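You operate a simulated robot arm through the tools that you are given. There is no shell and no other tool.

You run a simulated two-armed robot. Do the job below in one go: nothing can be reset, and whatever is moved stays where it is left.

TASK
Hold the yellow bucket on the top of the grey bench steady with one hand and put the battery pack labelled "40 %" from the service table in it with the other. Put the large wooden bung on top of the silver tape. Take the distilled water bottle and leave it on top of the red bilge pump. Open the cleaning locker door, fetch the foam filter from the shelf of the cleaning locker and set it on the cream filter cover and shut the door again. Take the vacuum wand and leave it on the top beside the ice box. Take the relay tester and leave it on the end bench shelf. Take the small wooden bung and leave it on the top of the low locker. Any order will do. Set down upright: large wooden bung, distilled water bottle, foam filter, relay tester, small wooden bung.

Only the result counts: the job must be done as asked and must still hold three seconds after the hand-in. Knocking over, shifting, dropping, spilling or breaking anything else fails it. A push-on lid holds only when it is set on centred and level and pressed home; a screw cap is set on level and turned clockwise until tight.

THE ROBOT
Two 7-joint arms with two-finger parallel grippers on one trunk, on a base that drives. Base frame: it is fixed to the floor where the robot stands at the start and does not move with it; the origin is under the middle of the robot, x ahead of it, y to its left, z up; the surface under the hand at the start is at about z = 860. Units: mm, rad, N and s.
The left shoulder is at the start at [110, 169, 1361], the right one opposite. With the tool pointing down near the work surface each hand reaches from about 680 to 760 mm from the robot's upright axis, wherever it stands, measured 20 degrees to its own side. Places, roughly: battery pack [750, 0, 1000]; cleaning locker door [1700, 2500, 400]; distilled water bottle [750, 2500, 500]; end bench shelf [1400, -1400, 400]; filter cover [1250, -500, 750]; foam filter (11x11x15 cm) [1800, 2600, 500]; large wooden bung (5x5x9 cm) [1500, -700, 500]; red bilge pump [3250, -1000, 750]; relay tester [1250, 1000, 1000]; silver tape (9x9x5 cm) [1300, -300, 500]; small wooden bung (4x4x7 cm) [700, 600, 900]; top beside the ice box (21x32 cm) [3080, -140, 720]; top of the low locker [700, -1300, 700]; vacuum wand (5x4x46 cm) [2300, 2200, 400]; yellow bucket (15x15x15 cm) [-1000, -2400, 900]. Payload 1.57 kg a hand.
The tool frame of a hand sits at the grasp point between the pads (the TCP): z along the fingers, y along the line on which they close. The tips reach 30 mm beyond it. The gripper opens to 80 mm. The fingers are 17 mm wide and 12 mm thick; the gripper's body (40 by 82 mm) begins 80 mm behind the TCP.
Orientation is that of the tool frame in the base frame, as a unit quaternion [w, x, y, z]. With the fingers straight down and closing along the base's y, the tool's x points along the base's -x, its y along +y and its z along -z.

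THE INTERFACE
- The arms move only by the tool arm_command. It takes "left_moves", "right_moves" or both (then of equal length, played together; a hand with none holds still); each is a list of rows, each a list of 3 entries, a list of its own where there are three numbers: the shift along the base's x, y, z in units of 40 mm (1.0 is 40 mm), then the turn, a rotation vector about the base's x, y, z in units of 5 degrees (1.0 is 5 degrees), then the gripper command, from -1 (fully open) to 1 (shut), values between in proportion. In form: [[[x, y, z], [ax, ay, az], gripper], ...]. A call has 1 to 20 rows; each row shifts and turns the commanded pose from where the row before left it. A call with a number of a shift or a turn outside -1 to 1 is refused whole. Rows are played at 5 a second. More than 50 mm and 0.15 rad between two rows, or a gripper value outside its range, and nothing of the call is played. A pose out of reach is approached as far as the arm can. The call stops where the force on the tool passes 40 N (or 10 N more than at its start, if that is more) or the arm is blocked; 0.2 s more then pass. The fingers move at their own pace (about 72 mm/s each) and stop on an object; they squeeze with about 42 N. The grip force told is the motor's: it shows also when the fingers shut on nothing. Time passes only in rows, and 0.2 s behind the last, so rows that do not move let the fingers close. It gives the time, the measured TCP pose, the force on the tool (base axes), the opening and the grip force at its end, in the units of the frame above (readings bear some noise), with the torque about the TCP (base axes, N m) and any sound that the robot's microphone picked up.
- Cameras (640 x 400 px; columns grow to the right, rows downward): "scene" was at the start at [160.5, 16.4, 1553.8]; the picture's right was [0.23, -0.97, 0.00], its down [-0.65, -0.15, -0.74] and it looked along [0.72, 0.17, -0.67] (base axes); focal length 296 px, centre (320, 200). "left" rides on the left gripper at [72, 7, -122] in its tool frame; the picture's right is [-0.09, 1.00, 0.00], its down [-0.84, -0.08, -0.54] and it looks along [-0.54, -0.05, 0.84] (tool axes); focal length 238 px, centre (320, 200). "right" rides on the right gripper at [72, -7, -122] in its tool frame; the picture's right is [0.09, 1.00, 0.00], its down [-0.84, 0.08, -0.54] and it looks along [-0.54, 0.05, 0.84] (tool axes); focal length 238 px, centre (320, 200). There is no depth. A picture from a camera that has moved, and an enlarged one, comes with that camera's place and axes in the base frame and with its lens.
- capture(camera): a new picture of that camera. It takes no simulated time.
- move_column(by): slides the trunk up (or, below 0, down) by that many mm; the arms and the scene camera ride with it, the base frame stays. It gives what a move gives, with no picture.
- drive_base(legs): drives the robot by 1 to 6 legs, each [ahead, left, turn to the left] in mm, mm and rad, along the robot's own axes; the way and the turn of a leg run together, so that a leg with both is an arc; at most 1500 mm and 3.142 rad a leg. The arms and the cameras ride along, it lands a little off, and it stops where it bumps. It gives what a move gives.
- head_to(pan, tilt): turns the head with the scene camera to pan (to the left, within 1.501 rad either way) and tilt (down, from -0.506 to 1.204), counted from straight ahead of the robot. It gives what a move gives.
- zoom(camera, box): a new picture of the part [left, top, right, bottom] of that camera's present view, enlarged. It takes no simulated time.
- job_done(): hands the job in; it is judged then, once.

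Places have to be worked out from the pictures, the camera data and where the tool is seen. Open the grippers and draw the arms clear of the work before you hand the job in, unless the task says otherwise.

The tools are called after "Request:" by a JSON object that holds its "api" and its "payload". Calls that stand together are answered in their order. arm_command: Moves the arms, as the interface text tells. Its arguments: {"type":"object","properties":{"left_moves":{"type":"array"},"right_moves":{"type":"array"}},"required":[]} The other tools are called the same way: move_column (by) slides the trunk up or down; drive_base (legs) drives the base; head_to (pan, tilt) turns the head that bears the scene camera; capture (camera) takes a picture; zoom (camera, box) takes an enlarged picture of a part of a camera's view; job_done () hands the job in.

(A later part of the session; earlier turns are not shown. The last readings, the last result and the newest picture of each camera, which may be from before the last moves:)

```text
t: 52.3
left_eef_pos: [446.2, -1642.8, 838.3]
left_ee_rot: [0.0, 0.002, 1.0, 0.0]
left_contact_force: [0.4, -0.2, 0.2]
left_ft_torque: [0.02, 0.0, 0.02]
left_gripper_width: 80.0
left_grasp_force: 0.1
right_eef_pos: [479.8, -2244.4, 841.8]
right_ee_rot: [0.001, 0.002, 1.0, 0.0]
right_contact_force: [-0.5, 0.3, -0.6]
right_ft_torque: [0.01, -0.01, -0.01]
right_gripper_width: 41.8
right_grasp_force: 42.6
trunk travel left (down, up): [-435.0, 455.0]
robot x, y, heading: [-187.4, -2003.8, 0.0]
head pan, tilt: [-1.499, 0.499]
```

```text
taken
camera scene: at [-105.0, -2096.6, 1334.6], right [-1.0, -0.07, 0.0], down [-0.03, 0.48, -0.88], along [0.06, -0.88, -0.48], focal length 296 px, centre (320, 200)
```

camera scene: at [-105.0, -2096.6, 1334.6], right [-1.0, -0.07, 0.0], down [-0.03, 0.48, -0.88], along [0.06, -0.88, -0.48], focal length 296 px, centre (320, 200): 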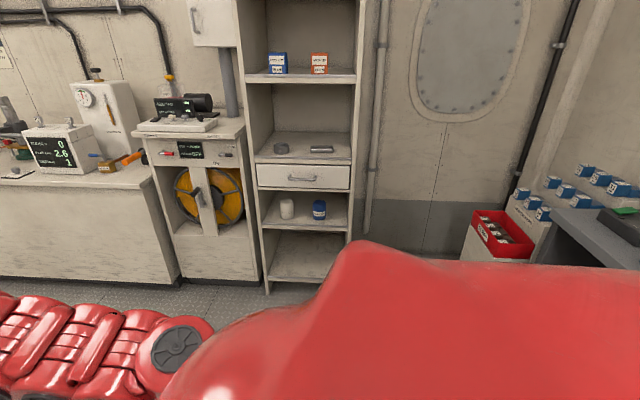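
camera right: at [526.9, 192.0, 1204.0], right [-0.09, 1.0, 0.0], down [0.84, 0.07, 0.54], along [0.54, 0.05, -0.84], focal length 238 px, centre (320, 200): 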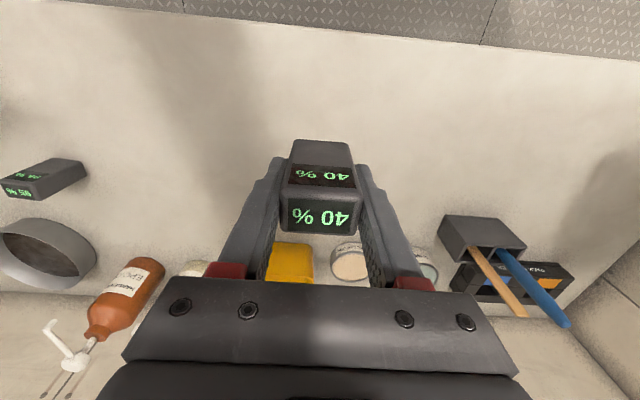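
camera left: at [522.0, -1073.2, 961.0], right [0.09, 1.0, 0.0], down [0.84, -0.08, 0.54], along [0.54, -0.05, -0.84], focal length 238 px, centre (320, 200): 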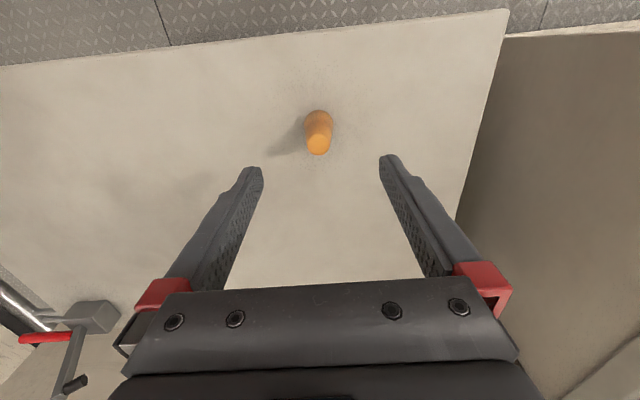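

Column call was refused (limit 400). I raise it 400 mm now and then turn around to face the grey bench.

Request:
{"api": "move_column", "payload": {"by": 400}}

Request:
{"api": "drive_base", "payload": {"legs": [[0, 0, 3.14]]}}

Request:
{"api": "head_to", "payload": {"pan": 0.3, "tilt": 0.6}}

Request:
{"api": "capture", "payload": {"camera": "scene"}}

```text
t: 56.2
left_eef_pos: [445.8, -1643.0, 1239.2]
left_ee_rot: [0.0, 0.001, 1.0, 0.0]
left_contact_force: [-0.5, 0.0, 1.1]
left_ft_torque: [0.01, 0.01, 0.06]
left_gripper_width: 79.9
left_grasp_force: 0.1
right_eef_pos: [480.5, -2242.8, 1242.3]
right_ee_rot: [0.0, 0.003, 1.0, 0.0]
right_contact_force: [0.0, 1.6, -1.5]
right_ft_torque: [0.03, 0.0, 0.01]
right_gripper_width: 41.5
right_grasp_force: 42.5
trunk travel left (down, up): [-835.0, 55.0]
robot x, y, heading: [-192.8, -2002.5, -0.002]
head pan, tilt: [-1.499, 0.499]
```

```text
t: 64.0
left_eef_pos: [-818.3, -2381.3, 1239.1]
left_ee_rot: [0.0, 1.0, 0.012, 0.0]
left_contact_force: [0.3, 0.2, -0.1]
left_ft_torque: [0.04, -0.03, 0.02]
left_gripper_width: 80.3
left_grasp_force: 0.1
right_eef_pos: [-869.1, -1779.8, 1242.8]
right_ee_rot: [0.0, 1.0, 0.01, 0.0]
right_contact_force: [-0.3, 0.3, -0.9]
right_ft_torque: [0.03, 0.01, -0.02]
right_gripper_width: 41.6
right_grasp_force: 42.4
trunk travel left (down, up): [-835.0, 55.0]
robot x, y, heading: [-189.8, -2001.6, -3.118]
head pan, tilt: [-1.499, 0.499]
```

```text
t: 65.8
left_eef_pos: [-817.5, -2380.7, 1238.0]
left_ee_rot: [0.0, 1.0, 0.011, 0.0]
left_contact_force: [-1.7, -0.2, 0.5]
left_ft_torque: [0.01, -0.02, -0.01]
left_gripper_width: 80.1
left_grasp_force: 0.1
right_eef_pos: [-868.4, -1781.5, 1243.3]
right_ee_rot: [0.0, 1.0, 0.01, 0.0]
right_contact_force: [0.8, -0.9, -1.5]
right_ft_torque: [-0.01, 0.02, 0.0]
right_gripper_width: 41.4
right_grasp_force: 41.9
trunk travel left (down, up): [-835.0, 55.0]
robot x, y, heading: [-188.6, -2005.2, -3.118]
head pan, tilt: [0.3, 0.6]
```

```text
taken
camera scene: at [-356.1, -2035.6, 1725.5], right [-0.32, 0.95, 0.0], down [0.54, 0.18, -0.82], along [-0.78, -0.26, -0.57], focal length 296 px, centre (320, 200)
```

scene: 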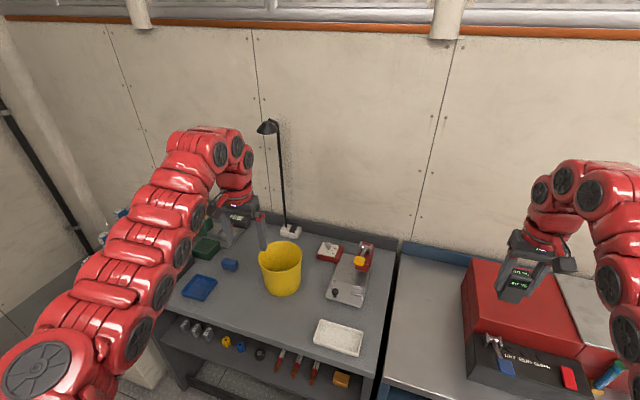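

The bucket stands near [−960, −2380]. I check with the left wrist camera to pin down its place and the bench height.

Request:
{"api": "capture", "payload": {"camera": "left"}}

Request:
{"api": "zoom", "payload": {"camera": "scene", "box": [160, 180, 400, 330]}}

```text
taken
camera left: at [-747.0, -2385.8, 1361.0], right [-0.07, -1.0, 0.0], down [-0.84, 0.06, 0.54], along [-0.54, 0.04, -0.84], focal length 238 px, centre (320, 200)
```

left: 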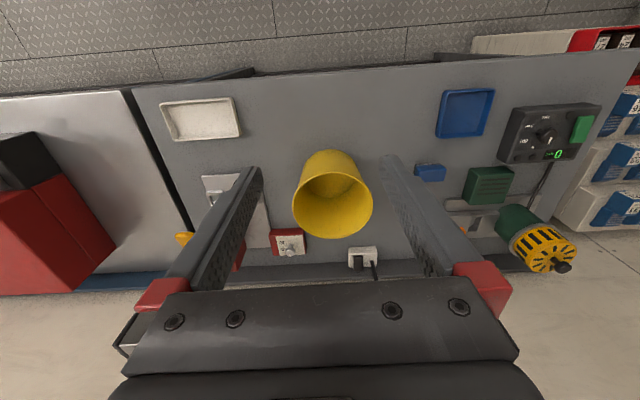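

```text
2.67 times, centred on (280, 255) of scene
camera zoom: at [-356.1, -2035.6, 1725.5], right [-0.32, 0.95, 0.0], down [0.54, 0.18, -0.82], along [-0.78, -0.26, -0.57], focal length 789 px, centre (427, 53)
```

zoom: 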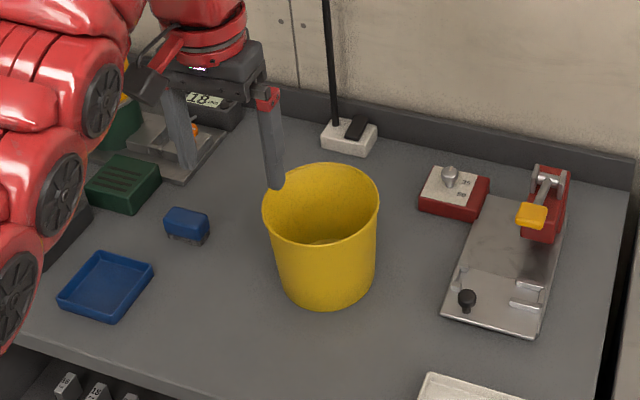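

Bucket rim centre is roughly [−985, −2393] with rim z≈1000. I position the robot squarely behind it so both hands can reach in, left hand to grip the −y rim, right hand to insert the pack.

Request:
{"api": "drive_base", "payload": {"legs": [[0, 0, -0.0236], [0, 409, 0], [106, 0, 0]]}}

Request:
{"api": "capture", "payload": {"camera": "left"}}

Request:
{"api": "head_to", "payload": {"pan": 0.0, "tilt": 0.8}}

Request:
{"api": "capture", "payload": {"camera": "scene"}}

```text
t: 69.4
left_eef_pos: [-927.9, -2782.2, 1239.1]
left_ee_rot: [-0.001, 1.0, 0.003, -0.001]
left_contact_force: [0.1, -0.6, 0.3]
left_ft_torque: [-0.06, 0.03, -0.03]
left_gripper_width: 79.6
left_grasp_force: 0.0
right_eef_pos: [-967.9, -2181.6, 1243.9]
right_ee_rot: [-0.001, 1.0, 0.003, -0.001]
right_contact_force: [0.4, 0.1, -0.8]
right_ft_torque: [0.03, 0.03, 0.0]
right_gripper_width: 41.6
right_grasp_force: 42.1
trunk travel left (down, up): [-835.0, 55.0]
robot x, y, heading: [-296.6, -2414.2, -3.136]
head pan, tilt: [0.3, 0.6]
```

```text
taken
camera left: at [-857.1, -2788.0, 1361.5], right [-0.09, -1.0, 0.0], down [-0.84, 0.07, 0.54], along [-0.54, 0.05, -0.84], focal length 238 px, centre (320, 200)
```

left: 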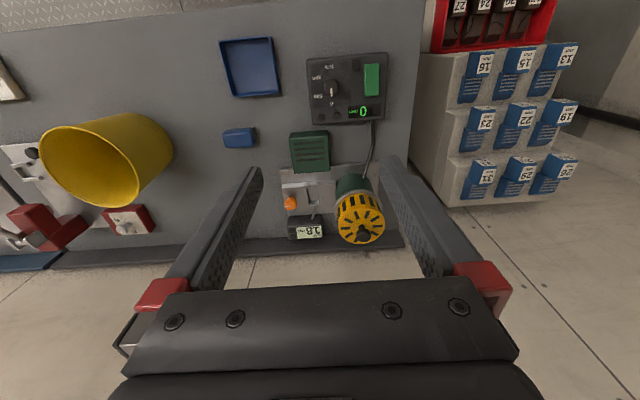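

```text
t: 70.2
left_eef_pos: [-929.3, -2780.0, 1238.2]
left_ee_rot: [0.0, 1.0, 0.002, 0.0]
left_contact_force: [-1.2, -0.1, 0.6]
left_ft_torque: [0.05, -0.02, 0.02]
left_gripper_width: 80.1
left_grasp_force: 0.0
right_eef_pos: [-971.2, -2180.5, 1242.6]
right_ee_rot: [0.0, 1.0, 0.003, 0.001]
right_contact_force: [-0.5, 0.2, -1.1]
right_ft_torque: [0.0, 0.0, -0.02]
right_gripper_width: 41.7
right_grasp_force: 41.9
trunk travel left (down, up): [-835.0, 55.0]
robot x, y, heading: [-300.4, -2415.3, -3.137]
head pan, tilt: [0.0, 0.799]
```

```text
taken
camera scene: at [-459.7, -2417.9, 1708.5], right [-0.01, 1.0, 0.0], down [0.72, 0.01, -0.7], along [-0.7, -0.01, -0.72], focal length 296 px, centre (320, 200)
```

scene: 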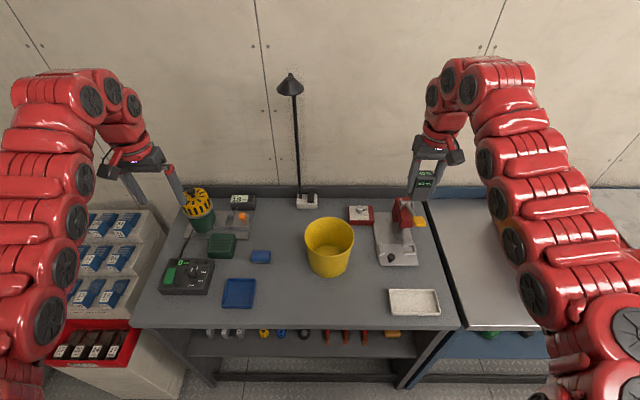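

I zoom to measure the bucket precisely.

Request:
{"api": "zoom", "payload": {"camera": "scene", "box": [270, 190, 390, 290]}}

```text
4.00 times, centred on (330, 240) of scene
camera zoom: at [-459.7, -2417.9, 1708.5], right [-0.01, 1.0, 0.0], down [0.72, 0.01, -0.7], along [-0.7, -0.01, -0.72], focal length 1184 px, centre (280, 40)
```

zoom: 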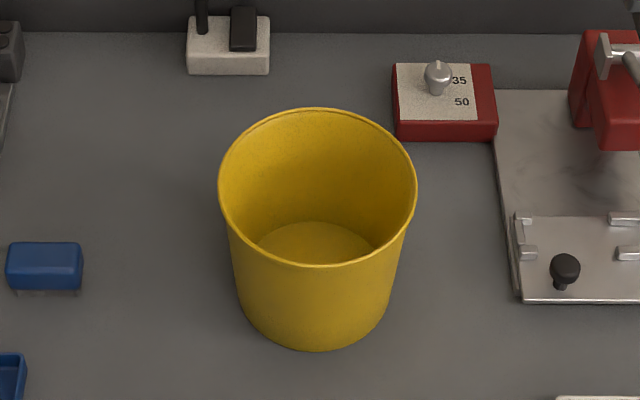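

Bucket: rim centre ≈ [−997, −2393], rim z≈1003, outer diameter ≈148. I move the left hand over the −y rim at y≈−2466 first at height.

Request:
{"api": "arm_command", "payload": {"left_moves": [[[-0.2, 1, 0], [0, 0, 0], -1], [[-0.2, 1, 0], [0, 0, 0], -1], [[-0.2, 1, 0], [0, 0, 0], -1], [[-0.2, 1, 0], [0, 0, 0], -1], [[-0.2, 1, 0], [0, 0, 0], -1], [[-0.2, 1, 0], [0, 0, 0], -1], [[-0.2, 1, 0], [0, 0, 0], -1], [[-0.3, 0.87, 0], [0, 0, 0], -1], [[0, 0, 0], [0, 0, 0], -1]]}}

Request:
{"api": "capture", "payload": {"camera": "left"}}

Request:
{"api": "capture", "payload": {"camera": "scene"}}

```text
t: 72.2
left_eef_pos: [-995.1, -2469.9, 1238.4]
left_ee_rot: [0.0, 1.0, 0.004, -0.001]
left_contact_force: [-0.4, -1.6, -1.0]
left_ft_torque: [0.02, 0.04, -0.02]
left_gripper_width: 80.1
left_grasp_force: 0.1
right_eef_pos: [-968.4, -2182.2, 1243.4]
right_ee_rot: [0.0, 1.0, 0.003, 0.001]
right_contact_force: [-0.2, -0.2, -0.6]
right_ft_torque: [-0.02, 0.02, 0.02]
right_gripper_width: 41.6
right_grasp_force: 41.6
trunk travel left (down, up): [-835.0, 55.0]
robot x, y, heading: [-294.2, -2418.0, -3.135]
head pan, tilt: [0.0, 0.799]
```

```text
taken
camera left: at [-924.7, -2474.8, 1361.2], right [-0.09, -1.0, 0.0], down [-0.84, 0.07, 0.54], along [-0.54, 0.05, -0.84], focal length 238 px, centre (320, 200)
```

left: 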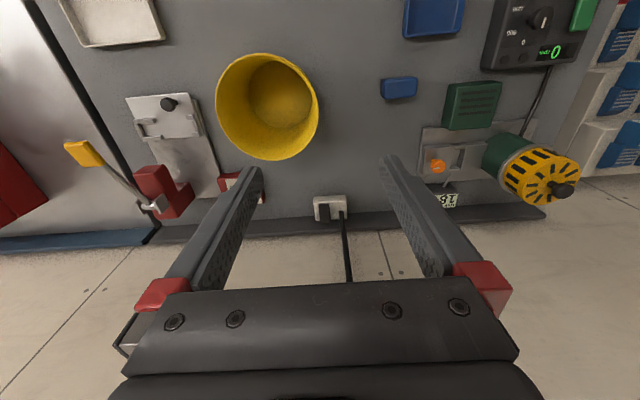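

```text
taken
camera scene: at [-458.0, -2419.4, 1708.6], right [-0.01, 1.0, 0.0], down [0.72, 0.01, -0.7], along [-0.7, 0.0, -0.72], focal length 296 px, centre (320, 200)
```

scene: 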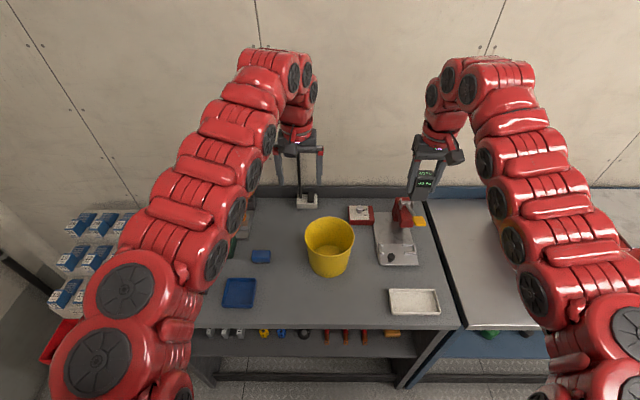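

Left-camera measurement confirms centre [−998, −2392], −y rim edge at y≈−2465. I lower the trunk 160 mm, then adjust the left hand onto the rim with the fingers straddling the wall.

Request:
{"api": "move_column", "payload": {"by": -160}}

Request:
{"api": "arm_command", "payload": {"left_moves": [[[-0.07, 0.16, -0.4], [0, 0, 0], -1], [[0, 0, 0], [0, 0, 0], -1]]}}

Request:
{"api": "capture", "payload": {"camera": "left"}}

```text
t: 74.1
left_eef_pos: [-996.2, -2468.3, 1079.4]
left_ee_rot: [0.0, 1.0, 0.003, -0.001]
left_contact_force: [0.2, -0.5, 0.3]
left_ft_torque: [0.04, 0.02, -0.05]
left_gripper_width: 80.0
left_grasp_force: 0.1
right_eef_pos: [-967.9, -2179.3, 1083.7]
right_ee_rot: [0.0, 1.0, 0.003, -0.001]
right_contact_force: [-0.4, -0.6, -0.9]
right_ft_torque: [0.0, -0.01, 0.0]
right_gripper_width: 41.3
right_grasp_force: 42.3
trunk travel left (down, up): [-675.0, 215.0]
robot x, y, heading: [-294.4, -2413.9, -3.136]
head pan, tilt: [0.0, 0.799]
```

```text
t: 74.7
left_eef_pos: [-996.3, -2461.1, 1062.0]
left_ee_rot: [0.0, 1.0, 0.004, 0.0]
left_contact_force: [-0.1, 0.2, -0.3]
left_ft_torque: [0.03, 0.0, -0.04]
left_gripper_width: 80.1
left_grasp_force: 0.1
right_eef_pos: [-968.2, -2180.4, 1082.5]
right_ee_rot: [-0.001, 1.0, 0.002, 0.0]
right_contact_force: [-0.4, -0.6, -1.3]
right_ft_torque: [-0.01, 0.02, 0.05]
right_gripper_width: 41.9
right_grasp_force: 42.4
trunk travel left (down, up): [-675.0, 215.0]
robot x, y, heading: [-295.4, -2411.3, -3.133]
head pan, tilt: [0.0, 0.799]
```

```text
taken
camera left: at [-926.5, -2467.6, 1184.9], right [-0.09, -1.0, 0.0], down [-0.84, 0.07, 0.54], along [-0.54, 0.05, -0.84], focal length 238 px, centre (320, 200)
```

left: 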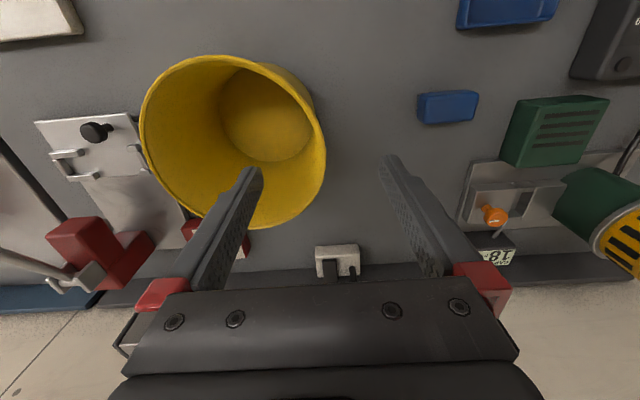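

Rim edge at y≈−2465 lies midway between the fingers. I descend 62 mm and close on the wall.

Request:
{"api": "arm_command", "payload": {"left_moves": [[[0, -0.03, -0.8], [0, 0, 0], -1], [[0, 0, -0.75], [0, 0, 0], -1], [[0, 0, 0], [0, 0, 0], -1], [[0, 0, 0], [0, 0, 0], 0.5], [[0, 0, 0], [0, 0, 0], 1], [[0, 0, 0], [0, 0, 0], 1], [[0, 0, 0], [0, 0, 0], 1]]}}

Request:
{"api": "capture", "payload": {"camera": "left"}}

Request:
{"api": "capture", "payload": {"camera": "scene"}}

```text
t: 76.3
left_eef_pos: [-997.4, -2464.9, 1000.7]
left_ee_rot: [0.0, 1.0, 0.003, -0.001]
left_contact_force: [-1.1, 0.6, 6.3]
left_ft_torque: [0.77, -0.44, 0.06]
left_gripper_width: 5.3
left_grasp_force: 25.1
right_eef_pos: [-968.8, -2179.8, 1083.7]
right_ee_rot: [0.0, 1.0, 0.003, 0.0]
right_contact_force: [1.5, 0.4, -1.5]
right_ft_torque: [-0.01, 0.0, -0.03]
right_gripper_width: 41.6
right_grasp_force: 42.0
trunk travel left (down, up): [-675.0, 215.0]
robot x, y, heading: [-297.8, -2417.6, -3.135]
head pan, tilt: [0.0, 0.799]
```

```text
taken
camera left: at [-926.0, -2470.9, 1123.1], right [-0.09, -1.0, 0.0], down [-0.84, 0.07, 0.54], along [-0.54, 0.05, -0.84], focal length 238 px, centre (320, 200)
```

left: 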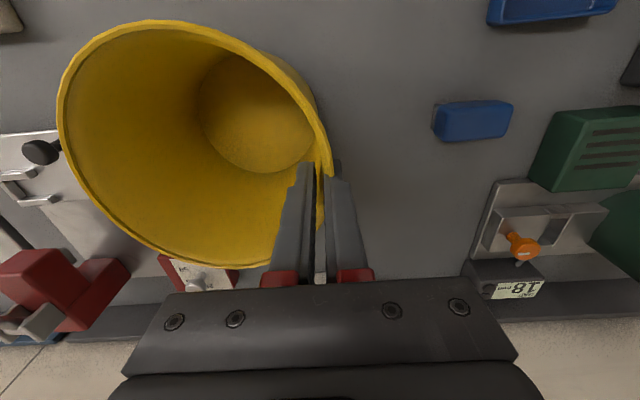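

```text
taken
camera scene: at [-457.1, -2417.6, 1548.8], right [-0.01, 1.0, 0.0], down [0.72, 0.0, -0.7], along [-0.7, -0.01, -0.72], focal length 296 px, centre (320, 200)
```

scene: 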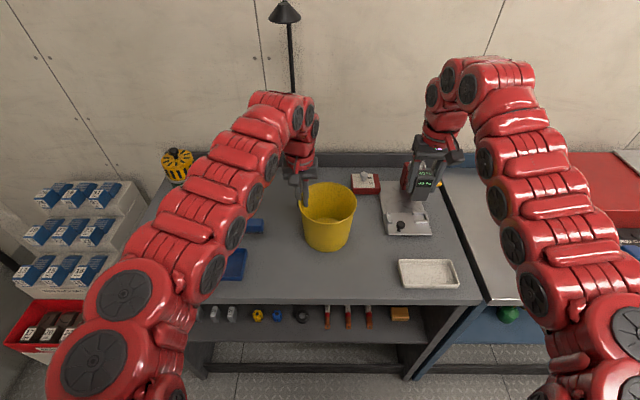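

The rim is held. I raise the right hand a bit and yaw it +90° so its narrow side faces the left hand.

Request:
{"api": "arm_command", "payload": {"right_moves": [[[0, 0, 1], [0, 0, 0], 1], [[0, 0, 0], [0, 0, 1], 1], [[0, 0, 0], [0, 0, 1], 1], [[0, 0, 0], [0, 0, 1], 1], [[0, 0, 0], [0, 0, 1], 1], [[0, 0, 0], [0, 0, 1], 1], [[0, 0, 0], [0, 0, 1], 1], [[0, 0, 0], [0, 0, 1], 1], [[0, 0, 0], [0, 0, 1], 1], [[0, 0, 0], [0, 0, 1], 1], [[0, 0, 0], [0, 0, 1], 1], [[0, 0, 0], [0, 0, 1], 1], [[0, 0, 0], [0, 0, 1], 1], [[0, 0, 0], [0, 0, 1], 1], [[0, 0, 0], [0, 0, 1], 1], [[0, 0, 0], [0, 0, 1], 1], [[0, 0, 0], [0, 0, 1], 1], [[0, 0, 0], [0, 0, 1], 1], [[0, 0, 0], [0, 0, 1], 1]]}}

Request:
{"api": "capture", "payload": {"camera": "scene"}}

Request:
{"api": "capture", "payload": {"camera": "right"}}

```text
t: 80.3
left_eef_pos: [-997.2, -2465.2, 999.0]
left_ee_rot: [0.0, 1.0, 0.002, 0.0]
left_contact_force: [-0.4, -0.5, 5.4]
left_ft_torque: [0.77, -0.14, 0.14]
left_gripper_width: 4.8
left_grasp_force: 25.1
right_eef_pos: [-970.3, -2180.6, 1118.6]
right_ee_rot: [-0.001, 0.706, 0.709, 0.0]
right_contact_force: [0.0, 0.1, -1.1]
right_ft_torque: [0.02, -0.02, 0.02]
right_gripper_width: 41.8
right_grasp_force: 42.4
right hand out of reach, approached as far as the arm can: row 3
trunk travel left (down, up): [-675.0, 215.0]
robot x, y, heading: [-293.7, -2414.5, -3.137]
head pan, tilt: [0.0, 0.799]
```

```text
taken
camera scene: at [-457.6, -2417.9, 1548.7], right [-0.01, 1.0, 0.0], down [0.72, 0.01, -0.7], along [-0.7, 0.0, -0.72], focal length 296 px, centre (320, 200)
```

scene: 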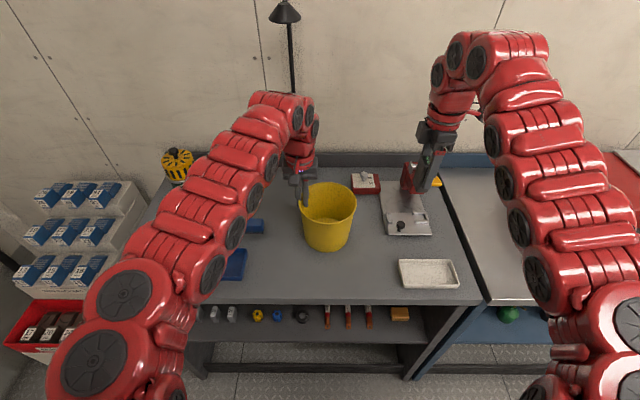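

```text
taken
camera right: at [-977.6, -2107.2, 1241.1], right [1.0, 0.1, 0.0], down [0.08, -0.84, 0.54], along [0.05, -0.54, -0.84], focal length 238 px, centre (320, 200)
```

right: 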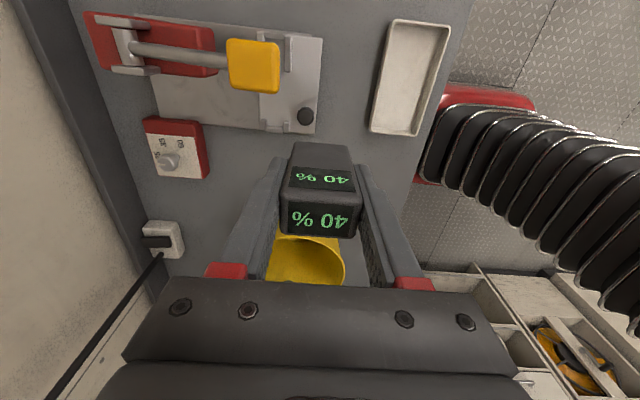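

Yaw achieved. I move the right hand over the bucket's +y half.

Request:
{"api": "arm_command", "payload": {"right_moves": [[[-0.14, -0.9, 0], [0, 0, 0], 1], [[-0.14, -0.9, 0], [0, 0, 0], 1], [[-0.14, -0.9, 0], [0, 0, 0], 1], [[-0.14, -0.9, 0], [0, 0, 0], 1], [[-0.14, -0.8, 0], [0, 0, 0], 1], [[0, 0, 0], [0, 0, 0], 1]]}}

Request:
{"api": "capture", "payload": {"camera": "scene"}}

Request:
{"api": "capture", "payload": {"camera": "right"}}

Request:
{"api": "capture", "payload": {"camera": "left"}}

```text
t: 81.7
left_eef_pos: [-996.5, -2464.9, 1001.2]
left_ee_rot: [0.001, 1.0, 0.003, -0.001]
left_contact_force: [-1.6, -0.2, 5.3]
left_ft_torque: [0.74, -0.01, 0.13]
left_gripper_width: 4.8
left_grasp_force: 25.3
right_eef_pos: [-997.9, -2355.3, 1119.5]
right_ee_rot: [0.001, 0.706, 0.709, -0.002]
right_contact_force: [-0.1, 1.2, -1.9]
right_ft_torque: [-0.01, 0.02, 0.02]
right_gripper_width: 41.5
right_grasp_force: 42.1
trunk travel left (down, up): [-675.0, 215.0]
robot x, y, heading: [-296.5, -2415.1, -3.138]
head pan, tilt: [0.0, 0.799]
```

```text
taken
camera scene: at [-457.3, -2416.6, 1548.8], right [-0.01, 1.0, 0.0], down [0.72, 0.0, -0.7], along [-0.7, -0.01, -0.72], focal length 296 px, centre (320, 200)
```

scene: 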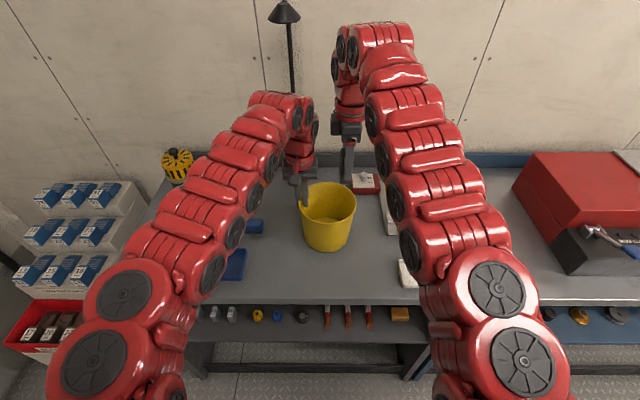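

```text
taken
camera right: at [-1005.4, -2282.1, 1241.1], right [1.0, 0.1, 0.0], down [0.08, -0.84, 0.54], along [0.05, -0.54, -0.84], focal length 238 px, centre (320, 200)
```

right: 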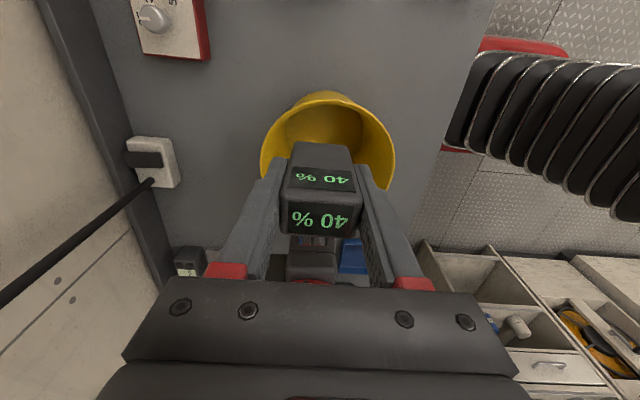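

```text
taken
camera left: at [-926.2, -2470.6, 1122.9], right [-0.09, -1.0, 0.0], down [-0.84, 0.07, 0.54], along [-0.54, 0.05, -0.84], focal length 238 px, centre (320, 200)
```

left: 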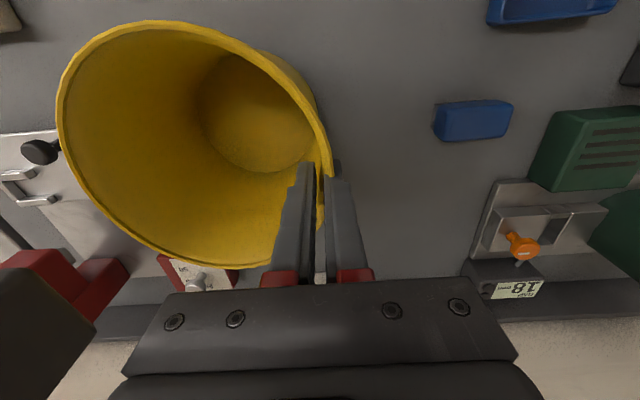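

Bucket rim +y edge confirmed near y=−2317; the pack is over the opening. I lower the right hand in stages.

Request:
{"api": "arm_command", "payload": {"right_moves": [[[0, 0, -1], [0, 0, 0], 1], [[0, 0, -1], [0, 0, 0], 1], [[0, 0, -1], [0, 0, 0], 1], [[0, 0, 0], [0, 0, 0], 1]]}}

Request:
{"api": "capture", "payload": {"camera": "left"}}

Request:
{"api": "capture", "payload": {"camera": "right"}}

Request:
{"api": "zoom", "payload": {"camera": "scene", "box": [230, 80, 430, 270]}}

```text
t: 82.4
left_eef_pos: [-995.8, -2464.6, 1002.0]
left_ee_rot: [-0.002, 1.0, 0.002, -0.004]
left_contact_force: [-3.0, -0.9, 10.7]
left_ft_torque: [0.78, -0.68, 0.2]
left_gripper_width: 4.3
left_grasp_force: 25.5
right_eef_pos: [-1001.3, -2357.7, 1029.7]
right_ee_rot: [-0.006, 0.705, 0.709, -0.009]
right_contact_force: [7.8, -3.4, 9.9]
right_ft_torque: [-0.04, -0.03, -0.01]
right_gripper_width: 41.5
right_grasp_force: 42.5
trunk travel left (down, up): [-675.0, 215.0]
robot x, y, heading: [-292.1, -2411.6, -3.134]
head pan, tilt: [0.0, 0.799]
stopped in row 3 (right hand): the force on the tool passed its limit at 75 N (the readings are from after the stop); the commanded pose is now the measured one
```

```text
taken
camera left: at [-924.6, -2470.4, 1124.5], right [-0.09, -1.0, 0.0], down [-0.83, 0.07, 0.55], along [-0.55, 0.05, -0.84], focal length 238 px, centre (320, 200)
```

left: 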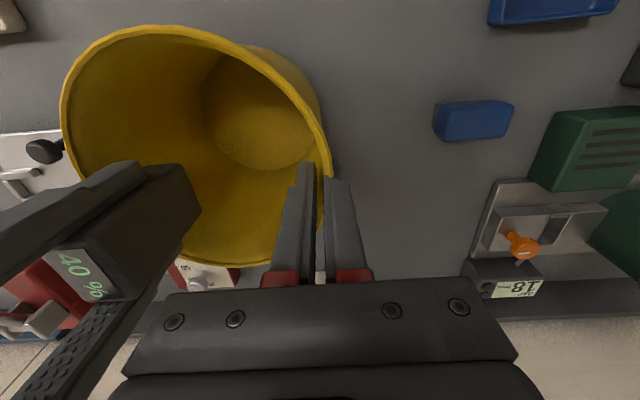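

```text
taken
camera right: at [-1006.3, -2284.4, 1150.5], right [0.99, 0.1, -0.02], down [0.09, -0.83, 0.54], along [0.04, -0.54, -0.84], focal length 238 px, centre (320, 200)
```

right: 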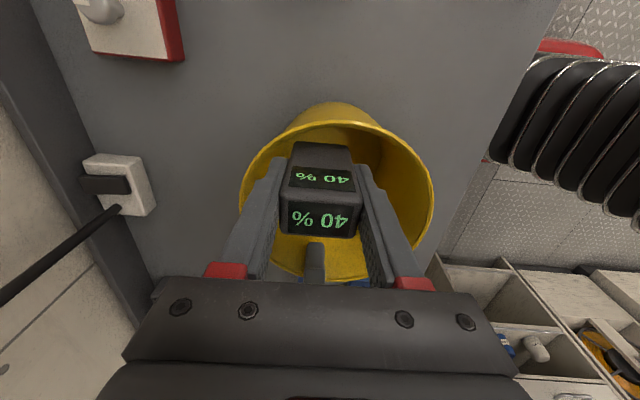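

```text
2.11 times, centred on (330, 175) of scene
camera zoom: at [-454.6, -2417.7, 1549.2], right [-0.01, 1.0, 0.0], down [0.72, 0.0, -0.7], along [-0.7, -0.01, -0.72], focal length 623 px, centre (299, 253)
```

zoom: 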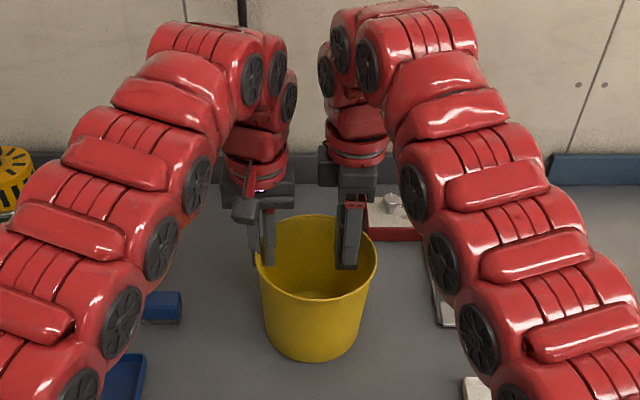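

The move stopped on a force; I take a still reading and look closer to find the cause.

Request:
{"api": "arm_command", "payload": {"right_moves": [[[0, 0, 0], [0, 0, 0], 1], [[0, 0, 0], [0, 0, 0], 1]]}}

Request:
{"api": "zoom", "payload": {"camera": "scene", "box": [260, 20, 420, 130]}}

Request:
{"api": "zoom", "payload": {"camera": "right", "box": [220, 80, 460, 290]}}

```text
t: 83.0
left_eef_pos: [-995.9, -2465.7, 1002.0]
left_ee_rot: [-0.003, 1.0, 0.002, -0.003]
left_contact_force: [-4.1, 1.6, 11.1]
left_ft_torque: [0.82, 0.38, 0.41]
left_gripper_width: 4.1
left_grasp_force: 25.3
right_eef_pos: [-1001.7, -2358.3, 1028.9]
right_ee_rot: [-0.005, 0.705, 0.71, -0.008]
right_contact_force: [4.4, -7.1, 10.0]
right_ft_torque: [-0.26, 0.12, 0.13]
right_gripper_width: 41.6
right_grasp_force: 42.1
trunk travel left (down, up): [-675.0, 215.0]
robot x, y, heading: [-297.2, -2413.0, -3.128]
head pan, tilt: [0.0, 0.799]
```

```text
3.64 times, centred on (340, 75) of scene
camera zoom: at [-454.9, -2419.4, 1549.1], right [-0.01, 1.0, 0.0], down [0.72, 0.01, -0.7], along [-0.7, 0.0, -0.72], focal length 1076 px, centre (247, 654)
```

zoom: 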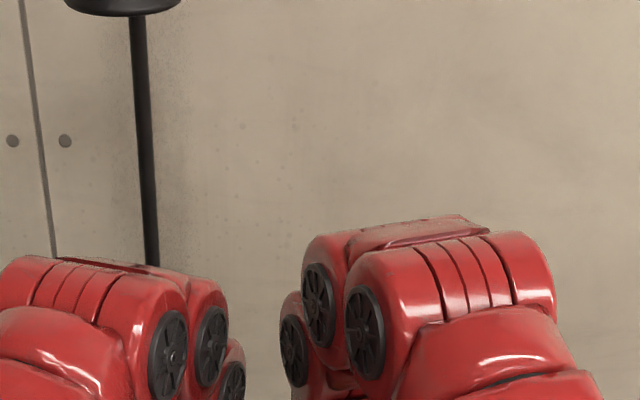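

```text
1.90 times, centred on (340, 185) of right
camera zoom: at [-1006.7, -2285.4, 1150.4], right [0.99, 0.1, -0.02], down [0.09, -0.83, 0.54], along [0.04, -0.54, -0.84], focal length 454 px, centre (282, 229)
```

zoom: 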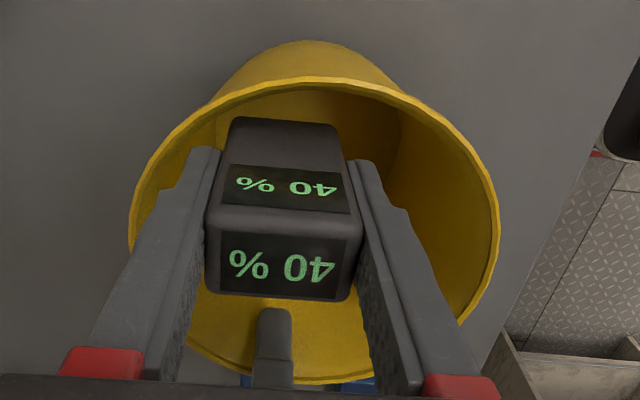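

Nothing in the bucket seems touched; I raise the right hand 15 mm and see how both force readings respond.

Request:
{"api": "arm_command", "payload": {"right_moves": [[[0, 0, 0.4], [0, 0, 0], 1], [[0, 0, 0], [0, 0, 0], 1], [[0, 0, 0], [0, 0, 0], 1]]}}

Request:
{"api": "arm_command", "payload": {"right_moves": [[[0, 0, 0.6], [0, 0, 0], 1], [[0, 0, 0], [0, 0, 0], 1], [[0, 0, 0], [0, 0, 0], 1]]}}

```text
t: 83.8
left_eef_pos: [-997.1, -2462.7, 1000.6]
left_ee_rot: [-0.002, 1.0, 0.003, -0.001]
left_contact_force: [-3.2, 1.5, 8.3]
left_ft_torque: [0.75, 0.56, 0.39]
left_gripper_width: 4.8
left_grasp_force: 25.4
right_eef_pos: [-1001.6, -2355.2, 1043.1]
right_ee_rot: [-0.006, 0.705, 0.709, -0.008]
right_contact_force: [4.0, -1.8, -1.5]
right_ft_torque: [-0.11, -0.19, -0.03]
right_gripper_width: 41.5
right_grasp_force: 42.3
trunk travel left (down, up): [-675.0, 215.0]
robot x, y, heading: [-298.6, -2411.7, -3.135]
head pan, tilt: [0.0, 0.799]
```

```text
t: 84.6
left_eef_pos: [-995.8, -2464.2, 1000.5]
left_ee_rot: [-0.002, 1.0, 0.003, -0.001]
left_contact_force: [-1.2, -1.6, 6.1]
left_ft_torque: [0.77, 0.59, 0.2]
left_gripper_width: 4.4
left_grasp_force: 24.9
right_eef_pos: [-1001.4, -2357.7, 1067.6]
right_ee_rot: [-0.005, 0.705, 0.709, -0.007]
right_contact_force: [-0.2, -2.0, -1.7]
right_ft_torque: [0.0, 0.0, 0.0]
right_gripper_width: 41.8
right_grasp_force: 41.8
trunk travel left (down, up): [-675.0, 215.0]
robot x, y, heading: [-294.9, -2415.7, -3.138]
head pan, tilt: [0.0, 0.799]
```

The contact reading fits the pack's −x,+y bottom corner touching the inside of the rim, so the bucket centre is nearer [−990, −2394]. I shift toward its centre and descend again in steps.

Request:
{"api": "arm_command", "payload": {"right_moves": [[[0.28, -0.22, 0], [0, 0, 0], 1], [[0, 0, -0.5], [0, 0, 0], 1], [[0, 0, -0.5], [0, 0, 0], 1], [[0, 0, -0.5], [0, 0, 0], 1], [[0, 0, 0], [0, 0, 0], 1]]}}

Request:
{"api": "zoom", "payload": {"camera": "right", "box": [220, 80, 460, 290]}}

Request:
{"api": "zoom", "payload": {"camera": "scene", "box": [230, 80, 430, 270]}}

```text
t: 85.8
left_eef_pos: [-997.4, -2463.0, 999.1]
left_ee_rot: [-0.002, 1.0, 0.003, 0.0]
left_contact_force: [-1.6, -0.1, 5.8]
left_ft_torque: [0.76, 0.41, 0.14]
left_gripper_width: 4.9
left_grasp_force: 25.4
right_eef_pos: [-992.6, -2366.3, 1006.6]
right_ee_rot: [-0.005, 0.705, 0.709, -0.007]
right_contact_force: [0.3, 0.1, -1.5]
right_ft_torque: [0.01, -0.01, -0.01]
right_gripper_width: 41.4
right_grasp_force: 42.3
trunk travel left (down, up): [-675.0, 215.0]
robot x, y, heading: [-297.0, -2417.4, -3.136]
head pan, tilt: [0.0, 0.799]
```

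```text
1.90 times, centred on (340, 185) of right
camera zoom: at [-998.6, -2291.8, 1128.3], right [1.0, 0.1, -0.02], down [0.09, -0.83, 0.54], along [0.04, -0.54, -0.84], focal length 454 px, centre (282, 229)
```

zoom: 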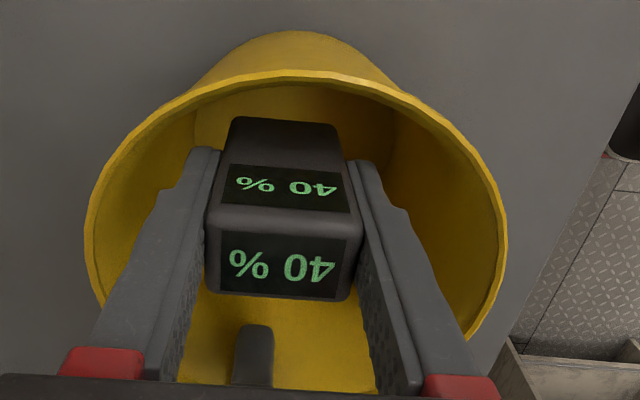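

```text
2.11 times, centred on (330, 175) of scene
camera zoom: at [-457.4, -2418.2, 1548.7], right [-0.01, 1.0, 0.0], down [0.72, 0.01, -0.7], along [-0.7, 0.0, -0.72], focal length 623 px, centre (299, 253)
```

zoom: 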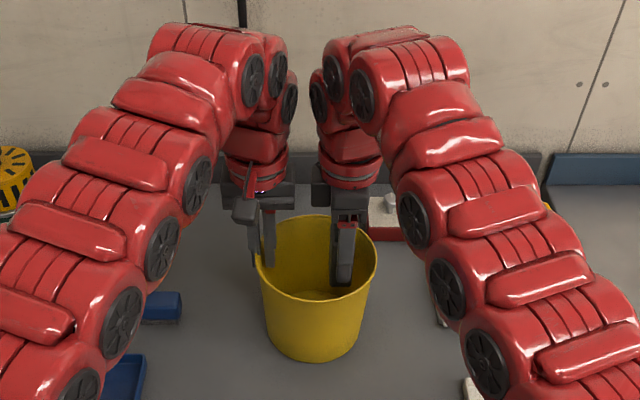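

No contact this time. Continue down in small steps.

Request:
{"api": "arm_command", "payload": {"right_moves": [[[0.05, 0, -0.5], [0, 0, 0], 1], [[0, 0, -0.5], [0, 0, 0], 1], [[0, 0, 0], [0, 0, 0], 1]]}}

Request:
{"api": "zoom", "payload": {"camera": "scene", "box": [230, 80, 430, 270]}}

```text
t: 86.6
left_eef_pos: [-997.5, -2463.7, 1001.3]
left_ee_rot: [-0.002, 1.0, 0.003, -0.001]
left_contact_force: [-0.2, -0.4, 7.1]
left_ft_torque: [0.77, 0.34, 0.14]
left_gripper_width: 4.3
left_grasp_force: 25.1
right_eef_pos: [-989.1, -2366.0, 969.7]
right_ee_rot: [-0.005, 0.706, 0.708, -0.007]
right_contact_force: [0.3, 0.1, -2.5]
right_ft_torque: [-0.01, 0.0, 0.02]
right_gripper_width: 41.5
right_grasp_force: 41.9
trunk travel left (down, up): [-675.0, 215.0]
robot x, y, heading: [-297.6, -2414.0, -3.13]
head pan, tilt: [0.0, 0.799]
```

```text
2.11 times, centred on (330, 175) of scene
camera zoom: at [-457.4, -2418.0, 1548.7], right [-0.01, 1.0, 0.0], down [0.72, 0.01, -0.7], along [-0.7, 0.0, -0.72], focal length 623 px, centre (299, 253)
```

zoom: 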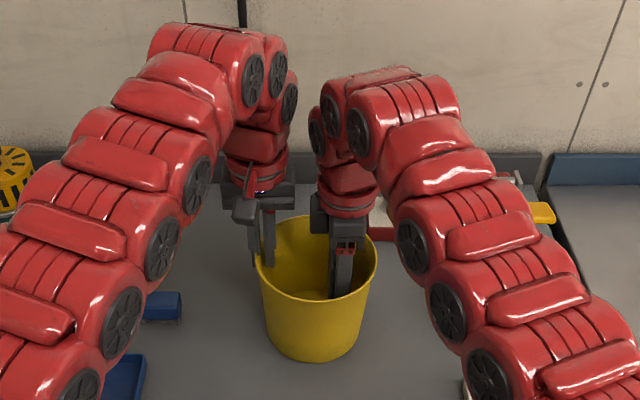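

Request:
{"api": "arm_command", "payload": {"right_moves": [[[0, 0, -0.5], [0, 0, 0], 1], [[0, 0, -0.5], [0, 0, 0], 1], [[0, 0, 0], [0, 0, 0], 1]]}}

Request:
{"api": "zoom", "payload": {"camera": "right", "box": [160, 60, 480, 300]}}

```text
t: 87.4
left_eef_pos: [-997.1, -2463.8, 1000.8]
left_ee_rot: [-0.002, 1.0, 0.003, -0.002]
left_contact_force: [-0.6, -0.4, 6.6]
left_ft_torque: [0.78, 0.25, 0.11]
left_gripper_width: 4.6
left_grasp_force: 24.8
right_eef_pos: [-987.6, -2366.6, 929.4]
right_ee_rot: [-0.005, 0.705, 0.709, -0.007]
right_contact_force: [0.0, -0.9, -1.1]
right_ft_torque: [0.04, 0.01, -0.01]
right_gripper_width: 41.4
right_grasp_force: 42.3
trunk travel left (down, up): [-675.0, 215.0]
robot x, y, heading: [-294.0, -2415.2, -3.135]
head pan, tilt: [0.0, 0.799]
```

```text
1.67 times, centred on (320, 180) of right
camera zoom: at [-993.4, -2292.6, 1050.4], right [1.0, 0.1, -0.02], down [0.09, -0.83, 0.54], along [0.04, -0.54, -0.84], focal length 397 px, centre (320, 233)
```

zoom: 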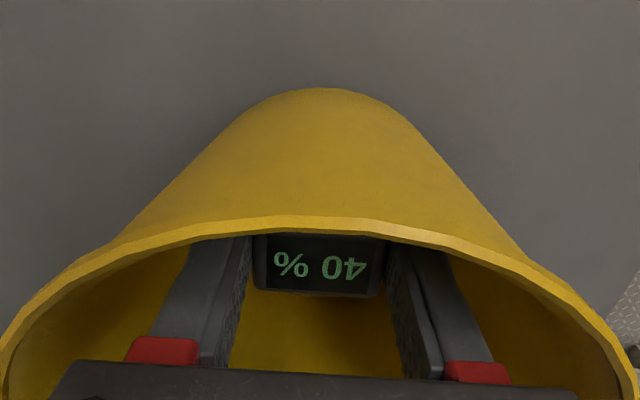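

Pack bottom is about 10 mm above the bucket floor; lower the last bit gently.

Request:
{"api": "arm_command", "payload": {"right_moves": [[[0, 0, -0.1], [0, 0, 0], 1], [[0, 0, -0.05], [0, 0, 0], 1], [[0, 0, -0.05], [0, 0, 0], 1], [[0, 0, 0], [0, 0, 0], 1]]}}

```text
t: 88.4
left_eef_pos: [-995.7, -2463.7, 999.6]
left_ee_rot: [-0.002, 1.0, 0.003, -0.001]
left_contact_force: [-0.3, 1.4, 4.7]
left_ft_torque: [0.81, 0.07, 0.11]
left_gripper_width: 4.7
left_grasp_force: 25.1
right_eef_pos: [-987.3, -2366.5, 918.9]
right_ee_rot: [-0.005, 0.705, 0.709, -0.007]
right_contact_force: [0.7, -1.2, 3.4]
right_ft_torque: [0.14, 0.23, 0.03]
right_gripper_width: 41.4
right_grasp_force: 42.0
trunk travel left (down, up): [-675.0, 215.0]
robot x, y, heading: [-295.4, -2416.7, -3.135]
head pan, tilt: [0.0, 0.799]
```

Floor contact felt. I open the right gripper only to ~56 mm so the fingers don't push the bucket wall, then lift out.

Request:
{"api": "arm_command", "payload": {"right_moves": [[[0, 0, 0], [0, 0, 0], -0.2], [[0, 0, 0], [0, 0, 0], -0.4], [[0, 0, 0], [0, 0, 0], -0.4], [[0, 0, 0.5], [0, 0, 0], -0.4], [[0, 0, 1], [0, 0, 0], -0.4], [[0, 0, 1], [0, 0, 0], -0.4], [[0, 0, 1], [0, 0, 0], -0.4], [[0, 0, 1], [0, 0, 0], -0.4], [[0, 0, 0], [0, 0, 0], -0.4]]}}

Request:
{"api": "capture", "payload": {"camera": "right"}}

Request:
{"api": "capture", "payload": {"camera": "left"}}

```text
t: 90.4
left_eef_pos: [-996.7, -2463.6, 1000.8]
left_ee_rot: [-0.002, 1.0, 0.003, -0.002]
left_contact_force: [-0.1, -0.3, 4.3]
left_ft_torque: [0.77, 0.14, 0.07]
left_gripper_width: 4.7
left_grasp_force: 25.2
right_eef_pos: [-989.9, -2367.6, 1098.4]
right_ee_rot: [-0.004, 0.705, 0.709, -0.007]
right_contact_force: [0.4, -0.4, -0.1]
right_ft_torque: [0.02, -0.01, 0.03]
right_gripper_width: 56.1
right_grasp_force: 0.0
trunk travel left (down, up): [-675.0, 215.0]
robot x, y, heading: [-294.3, -2417.0, -3.132]
head pan, tilt: [0.0, 0.799]
```

```text
taken
camera right: at [-995.6, -2294.1, 1219.6], right [1.0, 0.1, -0.02], down [0.09, -0.83, 0.54], along [0.04, -0.54, -0.84], focal length 238 px, centre (320, 200)
```

right: 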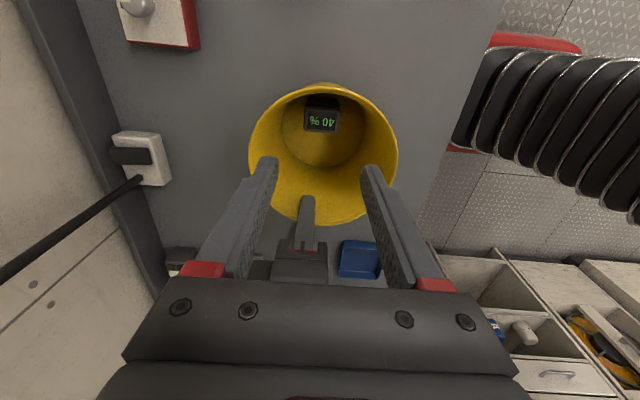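

```text
taken
camera left: at [-926.3, -2470.5, 1122.2], right [-0.09, -1.0, 0.0], down [-0.84, 0.07, 0.54], along [-0.54, 0.05, -0.84], focal length 238 px, centre (320, 200)
```

left: 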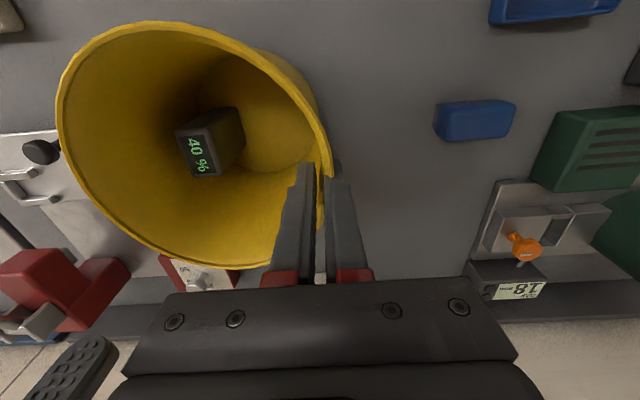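

Pack is in the bucket. I withdraw the right hand to its side and undo its yaw, then release the rim.

Request:
{"api": "arm_command", "payload": {"right_moves": [[[0.1, 1, 0.5], [0, 0, 0], -1], [[0.1, 1, 0.3], [0, 0, 0], -1], [[0.1, 1, 0], [0, 0, -1], -1], [[0.1, 1, 0], [0, 0, -1], -1], [[0, 0.7, 0], [0, 0, -1], -1], [[0, 0, 0], [0, 0, -1], -1], [[0, 0, 0], [0, 0, -1], -1], [[0, 0, 0], [0, 0, -1], -1], [[0, 0, 0], [0, 0, -1], -1], [[0, 0, 0], [0, 0, -1], -1], [[0, 0, 0], [0, 0, -1], -1], [[0, 0, 0], [0, 0, -1], -1], [[0, 0, 0], [0, 0, -1], -1], [[0, 0, 0], [0, 0, -1], -1], [[0, 0, 0], [0, 0, -1], -1], [[0, 0, 0], [0, 0, -1], -1], [[0, 0, 0], [0, 0, -1], -1], [[0, 0, 0], [0, 0, -1], -1], [[0, 0, 0], [0, 0, -1], -1], [[0, 0, 0], [0, 0, -1], -1]]}}

Request:
{"api": "arm_command", "payload": {"left_moves": [[[0, 0, 0], [0, 0, 0], 0.5], [[0, 0, 0], [0, 0, 0], -0.5], [[0, 0, 0], [0, 0, 0], -0.9], [[0, 0, 0], [0, 0, 0], -0.9], [[0, 0, 0.5], [0, 0, 0], -0.9], [[0, 0, 1], [0, 0, 0], -0.9], [[0, 0, 1], [0, 0, 0], -0.9], [[0, 0, 0], [0, 0, 0], -0.9]]}}

Request:
{"api": "capture", "payload": {"camera": "scene"}}

```text
t: 94.6
left_eef_pos: [-996.7, -2464.2, 1000.2]
left_ee_rot: [-0.001, 1.0, 0.002, -0.001]
left_contact_force: [-0.3, -0.6, 4.8]
left_ft_torque: [0.79, 0.01, 0.07]
left_gripper_width: 4.7
left_grasp_force: 24.9
right_eef_pos: [-975.8, -2177.4, 1122.6]
right_ee_rot: [-0.007, 1.0, 0.002, -0.003]
right_contact_force: [-0.6, -1.0, 0.2]
right_ft_torque: [-0.02, 0.01, -0.03]
right_gripper_width: 80.2
right_grasp_force: 0.0
right hand out of reach, approached as far as the arm can: row 2, 4
trunk travel left (down, up): [-675.0, 215.0]
robot x, y, heading: [-296.1, -2411.3, -3.133]
head pan, tilt: [0.0, 0.799]
```

```text
t: 96.4
left_eef_pos: [-998.8, -2464.6, 1098.8]
left_ee_rot: [-0.002, 1.0, 0.002, 0.0]
left_contact_force: [-0.2, -1.0, 0.1]
left_ft_torque: [-0.01, -0.02, -0.04]
left_gripper_width: 76.0
left_grasp_force: 0.0
right_eef_pos: [-977.4, -2177.6, 1123.8]
right_ee_rot: [-0.008, 1.0, 0.003, -0.001]
right_contact_force: [0.0, -0.3, 0.4]
right_ft_torque: [-0.02, -0.03, -0.01]
right_gripper_width: 80.1
right_grasp_force: 0.1
trunk travel left (down, up): [-675.0, 215.0]
robot x, y, heading: [-294.2, -2417.5, -3.138]
head pan, tilt: [0.0, 0.799]
```

```text
taken
camera scene: at [-458.6, -2418.8, 1548.5], right [-0.01, 1.0, 0.0], down [0.72, 0.01, -0.7], along [-0.7, 0.0, -0.72], focal length 296 px, centre (320, 200)
```

scene: 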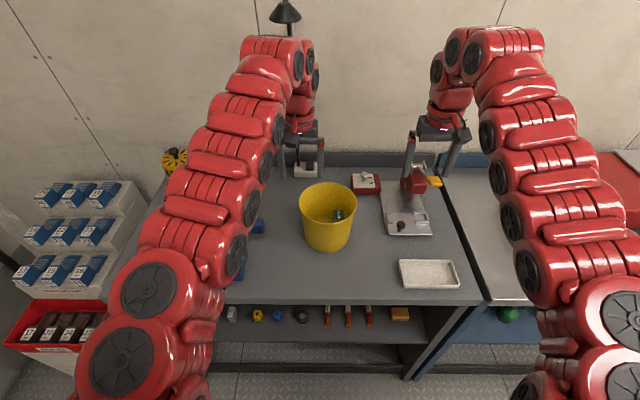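

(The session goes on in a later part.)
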